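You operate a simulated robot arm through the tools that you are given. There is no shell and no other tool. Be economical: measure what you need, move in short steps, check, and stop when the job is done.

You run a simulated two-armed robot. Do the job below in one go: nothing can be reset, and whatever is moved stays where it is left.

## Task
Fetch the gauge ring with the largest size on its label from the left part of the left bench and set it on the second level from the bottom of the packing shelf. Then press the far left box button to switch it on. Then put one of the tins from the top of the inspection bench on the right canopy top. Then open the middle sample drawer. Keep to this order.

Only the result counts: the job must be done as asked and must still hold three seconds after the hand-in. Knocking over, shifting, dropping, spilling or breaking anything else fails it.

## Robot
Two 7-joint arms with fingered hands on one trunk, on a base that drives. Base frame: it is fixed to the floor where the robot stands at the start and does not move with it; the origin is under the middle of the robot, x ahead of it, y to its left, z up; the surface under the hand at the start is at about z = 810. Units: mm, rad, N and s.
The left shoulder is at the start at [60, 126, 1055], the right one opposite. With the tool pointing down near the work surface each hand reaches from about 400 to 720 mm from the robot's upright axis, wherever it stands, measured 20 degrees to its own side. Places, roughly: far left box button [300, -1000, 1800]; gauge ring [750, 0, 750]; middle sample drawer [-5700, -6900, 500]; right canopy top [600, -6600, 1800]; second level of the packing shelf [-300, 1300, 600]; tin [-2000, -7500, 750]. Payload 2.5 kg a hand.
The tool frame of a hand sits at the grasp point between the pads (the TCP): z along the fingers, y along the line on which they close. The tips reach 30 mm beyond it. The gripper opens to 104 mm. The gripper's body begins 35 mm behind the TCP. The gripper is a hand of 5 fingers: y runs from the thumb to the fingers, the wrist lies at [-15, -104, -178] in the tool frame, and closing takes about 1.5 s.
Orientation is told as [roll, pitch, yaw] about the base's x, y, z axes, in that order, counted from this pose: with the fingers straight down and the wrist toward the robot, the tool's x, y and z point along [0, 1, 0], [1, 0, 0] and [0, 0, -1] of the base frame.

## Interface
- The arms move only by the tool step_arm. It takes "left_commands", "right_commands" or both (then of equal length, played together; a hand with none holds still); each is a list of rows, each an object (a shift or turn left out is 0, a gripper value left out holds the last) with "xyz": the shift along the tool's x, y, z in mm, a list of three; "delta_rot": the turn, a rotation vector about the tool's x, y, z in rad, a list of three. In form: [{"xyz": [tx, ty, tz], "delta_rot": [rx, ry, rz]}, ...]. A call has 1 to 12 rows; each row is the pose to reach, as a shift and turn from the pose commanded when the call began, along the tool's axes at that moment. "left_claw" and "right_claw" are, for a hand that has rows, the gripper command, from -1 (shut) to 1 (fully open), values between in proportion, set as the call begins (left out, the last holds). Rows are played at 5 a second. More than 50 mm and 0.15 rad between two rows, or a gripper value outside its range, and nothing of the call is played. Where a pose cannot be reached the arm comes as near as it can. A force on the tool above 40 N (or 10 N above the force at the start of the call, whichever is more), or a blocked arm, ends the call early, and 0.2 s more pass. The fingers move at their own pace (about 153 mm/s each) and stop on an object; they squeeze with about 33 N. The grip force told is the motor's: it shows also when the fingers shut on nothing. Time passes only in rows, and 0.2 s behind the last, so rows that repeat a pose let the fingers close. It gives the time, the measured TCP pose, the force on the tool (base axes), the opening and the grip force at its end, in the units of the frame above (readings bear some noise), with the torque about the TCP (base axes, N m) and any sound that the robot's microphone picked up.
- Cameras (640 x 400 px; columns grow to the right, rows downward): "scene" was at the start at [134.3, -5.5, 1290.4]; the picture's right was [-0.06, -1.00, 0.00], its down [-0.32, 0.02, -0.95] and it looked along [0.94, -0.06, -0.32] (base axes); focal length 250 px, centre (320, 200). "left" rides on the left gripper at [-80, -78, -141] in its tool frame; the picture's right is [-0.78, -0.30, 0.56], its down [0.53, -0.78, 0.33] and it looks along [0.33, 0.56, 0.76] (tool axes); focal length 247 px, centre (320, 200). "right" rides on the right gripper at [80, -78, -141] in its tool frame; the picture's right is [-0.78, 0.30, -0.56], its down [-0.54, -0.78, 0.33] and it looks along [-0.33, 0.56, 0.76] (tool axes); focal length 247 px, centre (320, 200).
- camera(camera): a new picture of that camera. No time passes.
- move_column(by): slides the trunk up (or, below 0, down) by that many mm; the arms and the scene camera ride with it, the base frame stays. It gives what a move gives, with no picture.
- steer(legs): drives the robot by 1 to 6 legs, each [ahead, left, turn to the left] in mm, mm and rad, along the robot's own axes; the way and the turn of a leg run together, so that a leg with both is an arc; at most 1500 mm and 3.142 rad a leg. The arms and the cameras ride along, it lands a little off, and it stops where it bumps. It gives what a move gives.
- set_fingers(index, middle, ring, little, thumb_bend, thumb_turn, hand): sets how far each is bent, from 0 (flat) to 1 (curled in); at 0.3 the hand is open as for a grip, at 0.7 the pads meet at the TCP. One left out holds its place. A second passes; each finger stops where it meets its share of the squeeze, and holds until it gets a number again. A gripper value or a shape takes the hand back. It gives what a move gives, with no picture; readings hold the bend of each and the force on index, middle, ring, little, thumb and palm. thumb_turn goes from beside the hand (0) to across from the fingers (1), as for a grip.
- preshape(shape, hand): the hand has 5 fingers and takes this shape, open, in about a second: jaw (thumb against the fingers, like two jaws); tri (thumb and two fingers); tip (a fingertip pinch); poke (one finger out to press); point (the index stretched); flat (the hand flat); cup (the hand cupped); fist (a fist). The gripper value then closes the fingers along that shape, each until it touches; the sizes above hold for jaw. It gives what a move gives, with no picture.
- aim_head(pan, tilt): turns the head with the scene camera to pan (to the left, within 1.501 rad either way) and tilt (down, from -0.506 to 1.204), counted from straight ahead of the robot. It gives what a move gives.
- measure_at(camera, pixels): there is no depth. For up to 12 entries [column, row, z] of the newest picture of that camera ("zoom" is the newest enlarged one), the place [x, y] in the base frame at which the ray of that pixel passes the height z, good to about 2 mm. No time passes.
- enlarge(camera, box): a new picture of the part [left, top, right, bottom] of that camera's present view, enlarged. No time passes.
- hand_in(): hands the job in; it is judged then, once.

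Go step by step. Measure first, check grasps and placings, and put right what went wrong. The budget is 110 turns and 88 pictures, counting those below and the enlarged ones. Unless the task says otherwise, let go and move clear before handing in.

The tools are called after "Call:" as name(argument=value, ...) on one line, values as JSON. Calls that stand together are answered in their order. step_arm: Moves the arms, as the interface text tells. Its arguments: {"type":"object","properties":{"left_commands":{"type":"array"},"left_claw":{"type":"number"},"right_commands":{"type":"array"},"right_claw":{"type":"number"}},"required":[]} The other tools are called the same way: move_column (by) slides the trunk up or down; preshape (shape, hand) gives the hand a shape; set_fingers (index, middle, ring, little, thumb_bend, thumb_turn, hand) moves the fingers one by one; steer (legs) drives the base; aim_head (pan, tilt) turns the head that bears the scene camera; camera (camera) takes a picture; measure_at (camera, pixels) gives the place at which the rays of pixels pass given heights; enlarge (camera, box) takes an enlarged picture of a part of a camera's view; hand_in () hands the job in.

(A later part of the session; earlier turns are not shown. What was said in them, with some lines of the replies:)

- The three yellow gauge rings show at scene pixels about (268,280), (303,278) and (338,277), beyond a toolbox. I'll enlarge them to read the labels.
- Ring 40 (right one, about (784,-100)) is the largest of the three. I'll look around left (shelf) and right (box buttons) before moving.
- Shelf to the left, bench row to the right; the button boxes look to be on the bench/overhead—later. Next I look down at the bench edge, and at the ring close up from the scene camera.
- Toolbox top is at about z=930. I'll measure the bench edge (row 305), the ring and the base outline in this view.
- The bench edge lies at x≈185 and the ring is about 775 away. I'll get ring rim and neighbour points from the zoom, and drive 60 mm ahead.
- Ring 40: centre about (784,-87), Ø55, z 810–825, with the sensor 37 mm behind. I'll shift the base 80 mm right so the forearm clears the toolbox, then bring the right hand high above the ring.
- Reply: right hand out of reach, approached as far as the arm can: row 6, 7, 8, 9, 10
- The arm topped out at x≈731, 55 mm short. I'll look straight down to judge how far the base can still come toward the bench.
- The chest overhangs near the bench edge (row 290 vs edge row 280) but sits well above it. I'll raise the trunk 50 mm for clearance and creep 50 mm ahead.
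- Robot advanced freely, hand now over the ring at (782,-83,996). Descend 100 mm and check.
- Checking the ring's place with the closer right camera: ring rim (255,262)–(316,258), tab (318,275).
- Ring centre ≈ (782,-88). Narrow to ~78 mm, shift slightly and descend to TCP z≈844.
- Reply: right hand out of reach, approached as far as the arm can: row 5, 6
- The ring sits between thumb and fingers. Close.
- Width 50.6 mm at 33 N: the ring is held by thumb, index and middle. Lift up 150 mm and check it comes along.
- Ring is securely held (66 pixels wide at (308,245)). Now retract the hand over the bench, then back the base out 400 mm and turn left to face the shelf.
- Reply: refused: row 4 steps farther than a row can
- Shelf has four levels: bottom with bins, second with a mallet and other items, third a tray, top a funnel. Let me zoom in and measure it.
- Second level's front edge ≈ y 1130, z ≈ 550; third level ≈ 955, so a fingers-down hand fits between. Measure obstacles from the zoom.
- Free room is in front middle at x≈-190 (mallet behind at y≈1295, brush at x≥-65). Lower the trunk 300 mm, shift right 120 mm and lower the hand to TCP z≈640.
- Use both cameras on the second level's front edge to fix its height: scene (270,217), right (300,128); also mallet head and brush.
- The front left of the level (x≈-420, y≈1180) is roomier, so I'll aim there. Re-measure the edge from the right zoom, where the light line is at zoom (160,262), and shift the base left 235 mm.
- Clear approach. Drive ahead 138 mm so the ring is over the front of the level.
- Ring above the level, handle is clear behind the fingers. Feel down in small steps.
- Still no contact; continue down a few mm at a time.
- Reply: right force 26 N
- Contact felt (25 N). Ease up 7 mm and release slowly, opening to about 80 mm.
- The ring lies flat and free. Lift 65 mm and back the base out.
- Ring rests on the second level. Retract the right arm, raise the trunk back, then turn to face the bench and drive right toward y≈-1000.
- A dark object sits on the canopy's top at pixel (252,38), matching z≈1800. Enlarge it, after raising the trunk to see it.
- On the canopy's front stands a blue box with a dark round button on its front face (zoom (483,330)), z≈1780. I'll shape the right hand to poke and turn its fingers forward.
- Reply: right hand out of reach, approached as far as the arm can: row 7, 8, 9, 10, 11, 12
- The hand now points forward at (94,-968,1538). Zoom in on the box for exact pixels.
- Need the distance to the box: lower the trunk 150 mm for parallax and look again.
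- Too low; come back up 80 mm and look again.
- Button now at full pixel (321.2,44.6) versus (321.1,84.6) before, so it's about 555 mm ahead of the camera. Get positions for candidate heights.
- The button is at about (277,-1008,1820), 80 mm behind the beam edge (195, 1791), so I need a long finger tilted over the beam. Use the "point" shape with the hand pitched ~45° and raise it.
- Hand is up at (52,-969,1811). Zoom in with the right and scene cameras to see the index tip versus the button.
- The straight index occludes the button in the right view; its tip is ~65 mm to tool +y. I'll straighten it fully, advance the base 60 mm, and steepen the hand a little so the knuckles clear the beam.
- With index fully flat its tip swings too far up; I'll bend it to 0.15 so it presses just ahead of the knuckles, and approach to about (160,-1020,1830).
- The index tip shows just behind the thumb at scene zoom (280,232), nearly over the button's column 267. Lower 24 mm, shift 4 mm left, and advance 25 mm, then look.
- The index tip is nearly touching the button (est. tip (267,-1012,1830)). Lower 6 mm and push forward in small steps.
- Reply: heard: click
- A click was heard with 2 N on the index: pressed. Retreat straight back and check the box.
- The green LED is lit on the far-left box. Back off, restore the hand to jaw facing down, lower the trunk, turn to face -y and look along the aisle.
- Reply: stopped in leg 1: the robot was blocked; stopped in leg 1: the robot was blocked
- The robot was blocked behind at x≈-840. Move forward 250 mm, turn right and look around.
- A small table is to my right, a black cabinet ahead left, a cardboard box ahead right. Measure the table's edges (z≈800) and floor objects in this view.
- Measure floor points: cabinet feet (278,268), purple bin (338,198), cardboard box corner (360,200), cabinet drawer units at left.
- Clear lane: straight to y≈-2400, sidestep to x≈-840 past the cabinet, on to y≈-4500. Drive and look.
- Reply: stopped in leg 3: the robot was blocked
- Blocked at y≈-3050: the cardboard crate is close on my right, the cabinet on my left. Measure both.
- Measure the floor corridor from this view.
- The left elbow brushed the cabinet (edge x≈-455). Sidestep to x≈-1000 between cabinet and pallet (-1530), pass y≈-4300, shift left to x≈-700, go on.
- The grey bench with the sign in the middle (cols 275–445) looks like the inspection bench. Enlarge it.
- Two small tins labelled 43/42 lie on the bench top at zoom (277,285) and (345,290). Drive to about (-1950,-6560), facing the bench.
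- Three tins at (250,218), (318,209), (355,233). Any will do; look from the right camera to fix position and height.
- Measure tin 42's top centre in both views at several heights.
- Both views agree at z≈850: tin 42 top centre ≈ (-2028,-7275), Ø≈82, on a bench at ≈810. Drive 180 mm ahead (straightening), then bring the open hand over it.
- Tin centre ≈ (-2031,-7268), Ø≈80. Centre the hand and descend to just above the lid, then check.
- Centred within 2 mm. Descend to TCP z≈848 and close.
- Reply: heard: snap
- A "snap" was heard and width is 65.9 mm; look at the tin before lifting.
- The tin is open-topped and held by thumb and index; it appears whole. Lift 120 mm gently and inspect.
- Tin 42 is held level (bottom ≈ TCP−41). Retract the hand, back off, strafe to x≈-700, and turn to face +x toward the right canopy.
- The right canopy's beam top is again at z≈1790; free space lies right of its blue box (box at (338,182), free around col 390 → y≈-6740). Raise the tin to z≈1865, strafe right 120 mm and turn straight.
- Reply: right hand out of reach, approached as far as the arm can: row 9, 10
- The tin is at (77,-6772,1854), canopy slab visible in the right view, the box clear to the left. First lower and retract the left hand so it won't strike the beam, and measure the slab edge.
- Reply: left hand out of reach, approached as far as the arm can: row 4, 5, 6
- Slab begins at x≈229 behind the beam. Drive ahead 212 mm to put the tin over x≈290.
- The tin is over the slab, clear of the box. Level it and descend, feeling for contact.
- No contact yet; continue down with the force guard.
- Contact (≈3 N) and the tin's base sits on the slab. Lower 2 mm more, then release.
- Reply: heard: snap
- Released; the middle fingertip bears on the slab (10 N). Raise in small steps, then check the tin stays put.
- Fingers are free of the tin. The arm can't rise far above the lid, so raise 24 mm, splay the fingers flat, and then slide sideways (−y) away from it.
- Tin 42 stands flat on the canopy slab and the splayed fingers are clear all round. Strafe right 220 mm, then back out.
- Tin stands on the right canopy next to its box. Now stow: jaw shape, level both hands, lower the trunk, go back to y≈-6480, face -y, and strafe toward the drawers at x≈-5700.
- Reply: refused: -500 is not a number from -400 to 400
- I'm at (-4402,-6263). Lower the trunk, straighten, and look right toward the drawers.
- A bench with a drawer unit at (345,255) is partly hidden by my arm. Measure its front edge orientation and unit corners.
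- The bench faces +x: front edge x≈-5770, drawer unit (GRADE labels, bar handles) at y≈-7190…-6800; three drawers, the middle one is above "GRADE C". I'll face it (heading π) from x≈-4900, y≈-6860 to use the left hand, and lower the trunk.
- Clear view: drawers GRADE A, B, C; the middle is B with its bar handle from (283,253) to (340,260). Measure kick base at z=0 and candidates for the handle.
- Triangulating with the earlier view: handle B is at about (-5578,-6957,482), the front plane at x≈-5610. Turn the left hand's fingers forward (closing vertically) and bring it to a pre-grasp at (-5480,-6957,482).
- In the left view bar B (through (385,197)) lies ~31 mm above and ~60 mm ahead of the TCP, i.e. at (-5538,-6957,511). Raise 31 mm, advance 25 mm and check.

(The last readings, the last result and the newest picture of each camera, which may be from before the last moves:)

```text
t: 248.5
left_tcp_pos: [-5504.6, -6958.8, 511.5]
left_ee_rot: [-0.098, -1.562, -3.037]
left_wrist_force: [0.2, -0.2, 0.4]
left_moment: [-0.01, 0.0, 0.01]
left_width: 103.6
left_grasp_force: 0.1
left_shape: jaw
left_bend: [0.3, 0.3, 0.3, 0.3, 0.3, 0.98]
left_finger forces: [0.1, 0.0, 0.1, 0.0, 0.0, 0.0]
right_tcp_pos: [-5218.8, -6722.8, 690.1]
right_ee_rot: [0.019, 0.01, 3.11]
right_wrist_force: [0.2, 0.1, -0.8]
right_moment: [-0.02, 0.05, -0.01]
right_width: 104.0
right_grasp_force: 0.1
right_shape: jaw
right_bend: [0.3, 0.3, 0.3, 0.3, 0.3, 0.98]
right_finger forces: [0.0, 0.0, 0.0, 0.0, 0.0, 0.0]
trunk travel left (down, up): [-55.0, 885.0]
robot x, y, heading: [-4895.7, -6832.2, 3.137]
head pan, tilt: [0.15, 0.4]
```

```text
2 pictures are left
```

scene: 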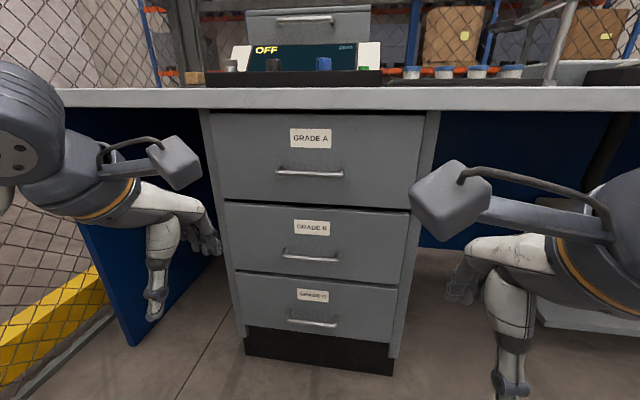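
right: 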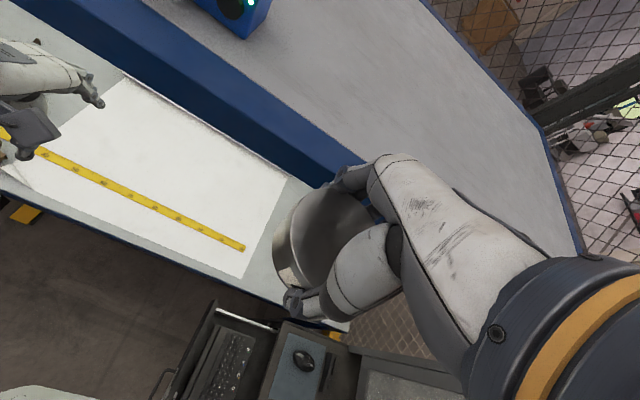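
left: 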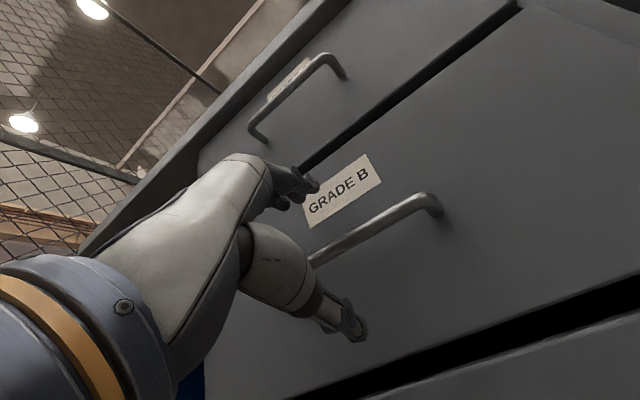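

Bar is now roughly centred vertically, ~35 mm ahead. Advance 30 mm more (force-guarded), then close.

Call:
step_arm(left_commands=[{"xyz": [0, 4, 10]}, {"xyz": [0, 4, 20]}, {"xyz": [0, 4, 30]}, {"xyz": [0, 4, 30]}])

Call:
step_arm(left_commands=[{"xyz": [0, 0, 0]}, {"xyz": [0, 0, 0]}, {"xyz": [0, 0, 0]}, {"xyz": [0, 0, 0]}, {"xyz": [0, 0, 0]}, {"xyz": [0, 0, 0]}, {"xyz": [0, 0, 0]}, {"xyz": [0, 0, 0]}], left_claw=-1)

```text
t: 249.5
left_tcp_pos: [-5535.1, -6959.8, 514.7]
left_ee_rot: [-0.162, -1.561, -2.974]
left_wrist_force: [0.6, 1.0, 0.4]
left_moment: [0.03, -0.02, 0.0]
left_width: 103.8
left_grasp_force: 0.1
left_shape: jaw
left_bend: [0.3, 0.3, 0.3, 0.3, 0.3, 0.98]
left_finger forces: [0.0, 0.1, 0.0, 0.0, 0.1, 0.0]
right_tcp_pos: [-5219.0, -6723.5, 690.0]
right_ee_rot: [0.021, 0.01, 3.113]
right_wrist_force: [-0.7, -0.2, -0.6]
right_moment: [-0.04, 0.0, -0.02]
right_width: 104.3
right_grasp_force: 0.1
right_shape: jaw
right_bend: [0.3, 0.3, 0.3, 0.3, 0.3, 0.98]
right_finger forces: [0.0, 0.1, 0.1, 0.0, 0.0, 0.0]
trunk travel left (down, up): [-55.0, 885.0]
robot x, y, heading: [-4894.6, -6835.1, 3.137]
head pan, tilt: [0.15, 0.4]
```

```text
t: 251.3
left_tcp_pos: [-5535.3, -6960.1, 513.3]
left_ee_rot: [-0.049, -1.56, -3.088]
left_wrist_force: [-0.4, 2.0, -7.6]
left_moment: [-0.11, -0.03, -0.06]
left_width: 0.0
left_grasp_force: 33.1
left_shape: jaw
left_bend: [0.7, 0.7, 0.7, 0.7, 0.75, 1.0]
left_finger forces: [0.3, 0.0, 0.0, 2.2, 5.6, 0.0]
right_tcp_pos: [-5218.9, -6723.3, 690.2]
right_ee_rot: [0.019, 0.011, 3.111]
right_wrist_force: [0.4, -0.4, -0.4]
right_moment: [-0.01, 0.01, -0.03]
right_width: 103.8
right_grasp_force: 0.2
right_shape: jaw
right_bend: [0.3, 0.3, 0.3, 0.3, 0.3, 0.98]
right_finger forces: [0.1, 0.1, 0.1, 0.0, 0.1, 0.0]
trunk travel left (down, up): [-55.0, 885.0]
robot x, y, heading: [-4895.5, -6835.3, 3.14]
head pan, tilt: [0.15, 0.4]
```

Fingers shut with the thumb feeling 5.6 N and the hand pushed down, so the bar is probably enclosed. Test by pulling back 40 mm.

Call:
step_arm(left_commands=[{"xyz": [0, 0, -10]}, {"xyz": [0, 0, -20]}, {"xyz": [0, 0, -30]}, {"xyz": [0, 0, -40]}, {"xyz": [0, 0, -40]}])

```text
t: 252.5
left_tcp_pos: [-5493.2, -6959.1, 514.7]
left_ee_rot: [-0.09, -1.56, -3.046]
left_wrist_force: [1.1, 0.5, -7.8]
left_moment: [-0.07, -0.01, -0.02]
left_width: 0.0
left_grasp_force: 33.1
left_shape: jaw
left_bend: [0.7, 0.7, 0.7, 0.7, 0.75, 1.0]
left_finger forces: [0.0, 0.1, 0.0, 2.2, 6.8, 0.0]
right_tcp_pos: [-5220.3, -6723.9, 689.6]
right_ee_rot: [0.018, 0.011, 3.113]
right_wrist_force: [-0.5, 0.2, 1.0]
right_moment: [0.01, 0.02, 0.01]
right_width: 103.9
right_grasp_force: 0.1
right_shape: jaw
right_bend: [0.3, 0.3, 0.3, 0.3, 0.3, 0.98]
right_finger forces: [0.0, 0.0, 0.0, 0.1, 0.0, 0.1]
trunk travel left (down, up): [-55.0, 885.0]
robot x, y, heading: [-4897.3, -6837.8, 3.137]
head pan, tilt: [0.15, 0.4]
```

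The contact force persists after moving 42 mm, so the drawer seems to follow. Pull further by backing the base 180 mm.

Call:
steer(legs=[[-90, 0, 0], [-90, 0, 0]])

Call:
camera(camera="scene")

```text
t: 254.3
left_tcp_pos: [-5312.7, -6960.3, 514.0]
left_ee_rot: [-0.082, -1.56, -3.057]
left_wrist_force: [1.7, 2.7, -8.5]
left_moment: [-0.06, -0.03, -0.02]
left_width: 0.0
left_grasp_force: 32.6
left_shape: jaw
left_bend: [0.7, 0.7, 0.7, 0.7, 0.75, 1.0]
left_finger forces: [0.1, 0.0, 0.0, 2.0, 7.8, 0.1]
right_tcp_pos: [-5039.3, -6724.0, 690.4]
right_ee_rot: [0.019, 0.009, 3.114]
right_wrist_force: [-0.8, 0.3, 1.0]
right_moment: [-0.01, -0.01, -0.01]
right_width: 103.8
right_grasp_force: 0.1
right_shape: jaw
right_bend: [0.3, 0.3, 0.3, 0.3, 0.3, 0.98]
right_finger forces: [0.1, 0.1, 0.0, 0.1, 0.1, 0.0]
trunk travel left (down, up): [-55.0, 885.0]
robot x, y, heading: [-4711.1, -6840.0, 3.136]
head pan, tilt: [0.15, 0.4]
```

```text
1 pictures are left
```

scene: 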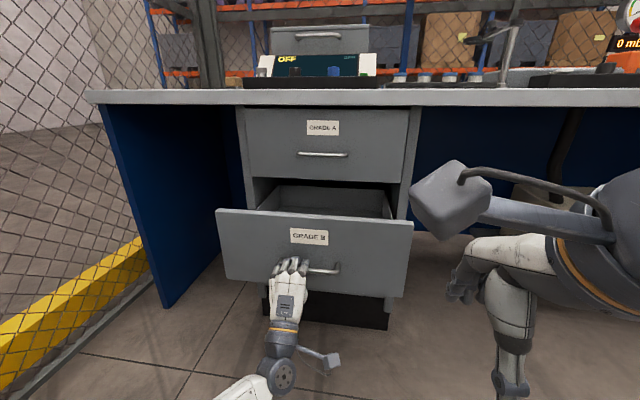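

Drawer B is open about 220 mm. Pull another 60 mm with the force-guarded arm, then release.

Call:
step_arm(left_commands=[{"xyz": [0, 0, -12]}, {"xyz": [0, 0, -24]}, {"xyz": [0, 0, -36]}, {"xyz": [0, 0, -48]}, {"xyz": [0, 0, -60]}, {"xyz": [0, 0, -60]}])

Call:
step_arm(left_commands=[{"xyz": [0, 0, 0]}, {"xyz": [0, 0, 0]}, {"xyz": [0, 0, 0]}, {"xyz": [0, 0, 0]}, {"xyz": [0, 0, 0]}, {"xyz": [0, 0, 0]}, {"xyz": [0, 0, 0]}], left_claw=1)

```text
t: 255.7
left_tcp_pos: [-5253.3, -6960.5, 515.0]
left_ee_rot: [0.022, -1.555, 3.122]
left_wrist_force: [0.4, 1.9, -16.2]
left_moment: [-0.05, -0.02, -0.03]
left_width: 0.0
left_grasp_force: 33.0
left_shape: jaw
left_bend: [0.7, 0.7, 0.7, 0.7, 0.75, 1.0]
left_finger forces: [0.0, 0.0, 0.0, 1.5, 14.0, 0.0]
right_tcp_pos: [-5039.3, -6724.0, 690.1]
right_ee_rot: [0.02, 0.012, 3.114]
right_wrist_force: [-0.3, -0.1, 0.2]
right_moment: [0.01, 0.06, -0.02]
right_width: 104.2
right_grasp_force: 0.0
right_shape: jaw
right_bend: [0.3, 0.3, 0.3, 0.3, 0.3, 0.98]
right_finger forces: [0.0, 0.1, 0.0, 0.0, 0.0, 0.1]
trunk travel left (down, up): [-55.0, 885.0]
robot x, y, heading: [-4718.3, -6835.2, 3.14]
head pan, tilt: [0.15, 0.4]
```

```text
t: 257.3
left_tcp_pos: [-5252.7, -6959.4, 516.3]
left_ee_rot: [-0.077, -1.56, -3.059]
left_wrist_force: [-0.4, -0.7, 0.8]
left_moment: [0.0, 0.01, 0.0]
left_width: 103.8
left_grasp_force: 0.0
left_shape: jaw
left_bend: [0.3, 0.3, 0.3, 0.3, 0.3, 0.98]
left_finger forces: [0.1, 0.1, 0.0, 0.1, 0.1, 0.1]
right_tcp_pos: [-5039.1, -6722.7, 690.4]
right_ee_rot: [0.018, 0.011, 3.115]
right_wrist_force: [0.1, -1.1, -0.2]
right_moment: [0.03, -0.03, -0.03]
right_width: 103.9
right_grasp_force: 0.0
right_shape: jaw
right_bend: [0.3, 0.3, 0.3, 0.3, 0.3, 0.98]
right_finger forces: [0.0, 0.0, 0.0, 0.1, 0.1, 0.1]
trunk travel left (down, up): [-55.0, 885.0]
robot x, y, heading: [-4718.1, -6838.8, 3.137]
head pan, tilt: [0.15, 0.4]
```

Released with no forces. Retract the hand with the arm and take the last look.

Call:
step_arm(left_commands=[{"xyz": [0, 0, -25]}, {"xyz": [0, 0, -50]}, {"xyz": [0, 0, -80]}, {"xyz": [0, 0, -110]}, {"xyz": [0, 0, -110]}])

Call:
camera(camera="scene")

```text
t: 258.5
left_tcp_pos: [-5142.3, -6958.4, 516.6]
left_ee_rot: [-0.066, -1.562, -3.07]
left_wrist_force: [-0.4, 0.2, -0.5]
left_moment: [0.01, -0.01, 0.02]
left_width: 103.7
left_grasp_force: 0.1
left_shape: jaw
left_bend: [0.3, 0.3, 0.3, 0.3, 0.3, 0.98]
left_finger forces: [0.0, 0.0, 0.0, 0.0, 0.1, 0.1]
right_tcp_pos: [-5038.6, -6724.3, 690.7]
right_ee_rot: [0.019, 0.012, 3.114]
right_wrist_force: [0.2, 1.2, -0.3]
right_moment: [-0.01, -0.01, -0.02]
right_width: 103.7
right_grasp_force: 0.0
right_shape: jaw
right_bend: [0.3, 0.3, 0.3, 0.3, 0.3, 0.98]
right_finger forces: [0.1, 0.1, 0.1, 0.0, 0.0, 0.0]
trunk travel left (down, up): [-55.0, 885.0]
robot x, y, heading: [-4718.1, -6833.9, 3.14]
head pan, tilt: [0.15, 0.4]
```

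```text
0 pictures are left
```

scene: 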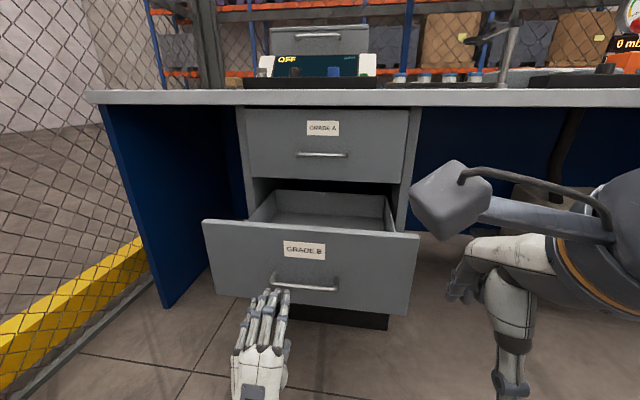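

The middle drawer (GRADE B) stands well open and the hand is clear of it; all four parts are done in order, so I hand in.

Call:
hand_in()

```text
The job is handed in.
```

I did all four parts in order and handed the job in; the hand-in gave no verdict.

- **Gauge ring:** ring 40, the largest of the three, lies flat on the second level of the packing shelf.
- **Box button:** the far left box button clicked when pressed, and its green light came on.
- **Tin:** tin 42 stands on the right canopy top, beside the box there. I heard a snap when gripping it and again when letting go. It looked whole in the pictures, but I could not find the cause.
- **Drawer:** the middle sample drawer (GRADE B) is open by roughly 280 mm and the hand is clear of it.

While driving, the base was blocked twice. The first time was against something behind me, probably the table there. The second was beside the black cabinet, probably by my left elbow. I saw nothing moved either time.
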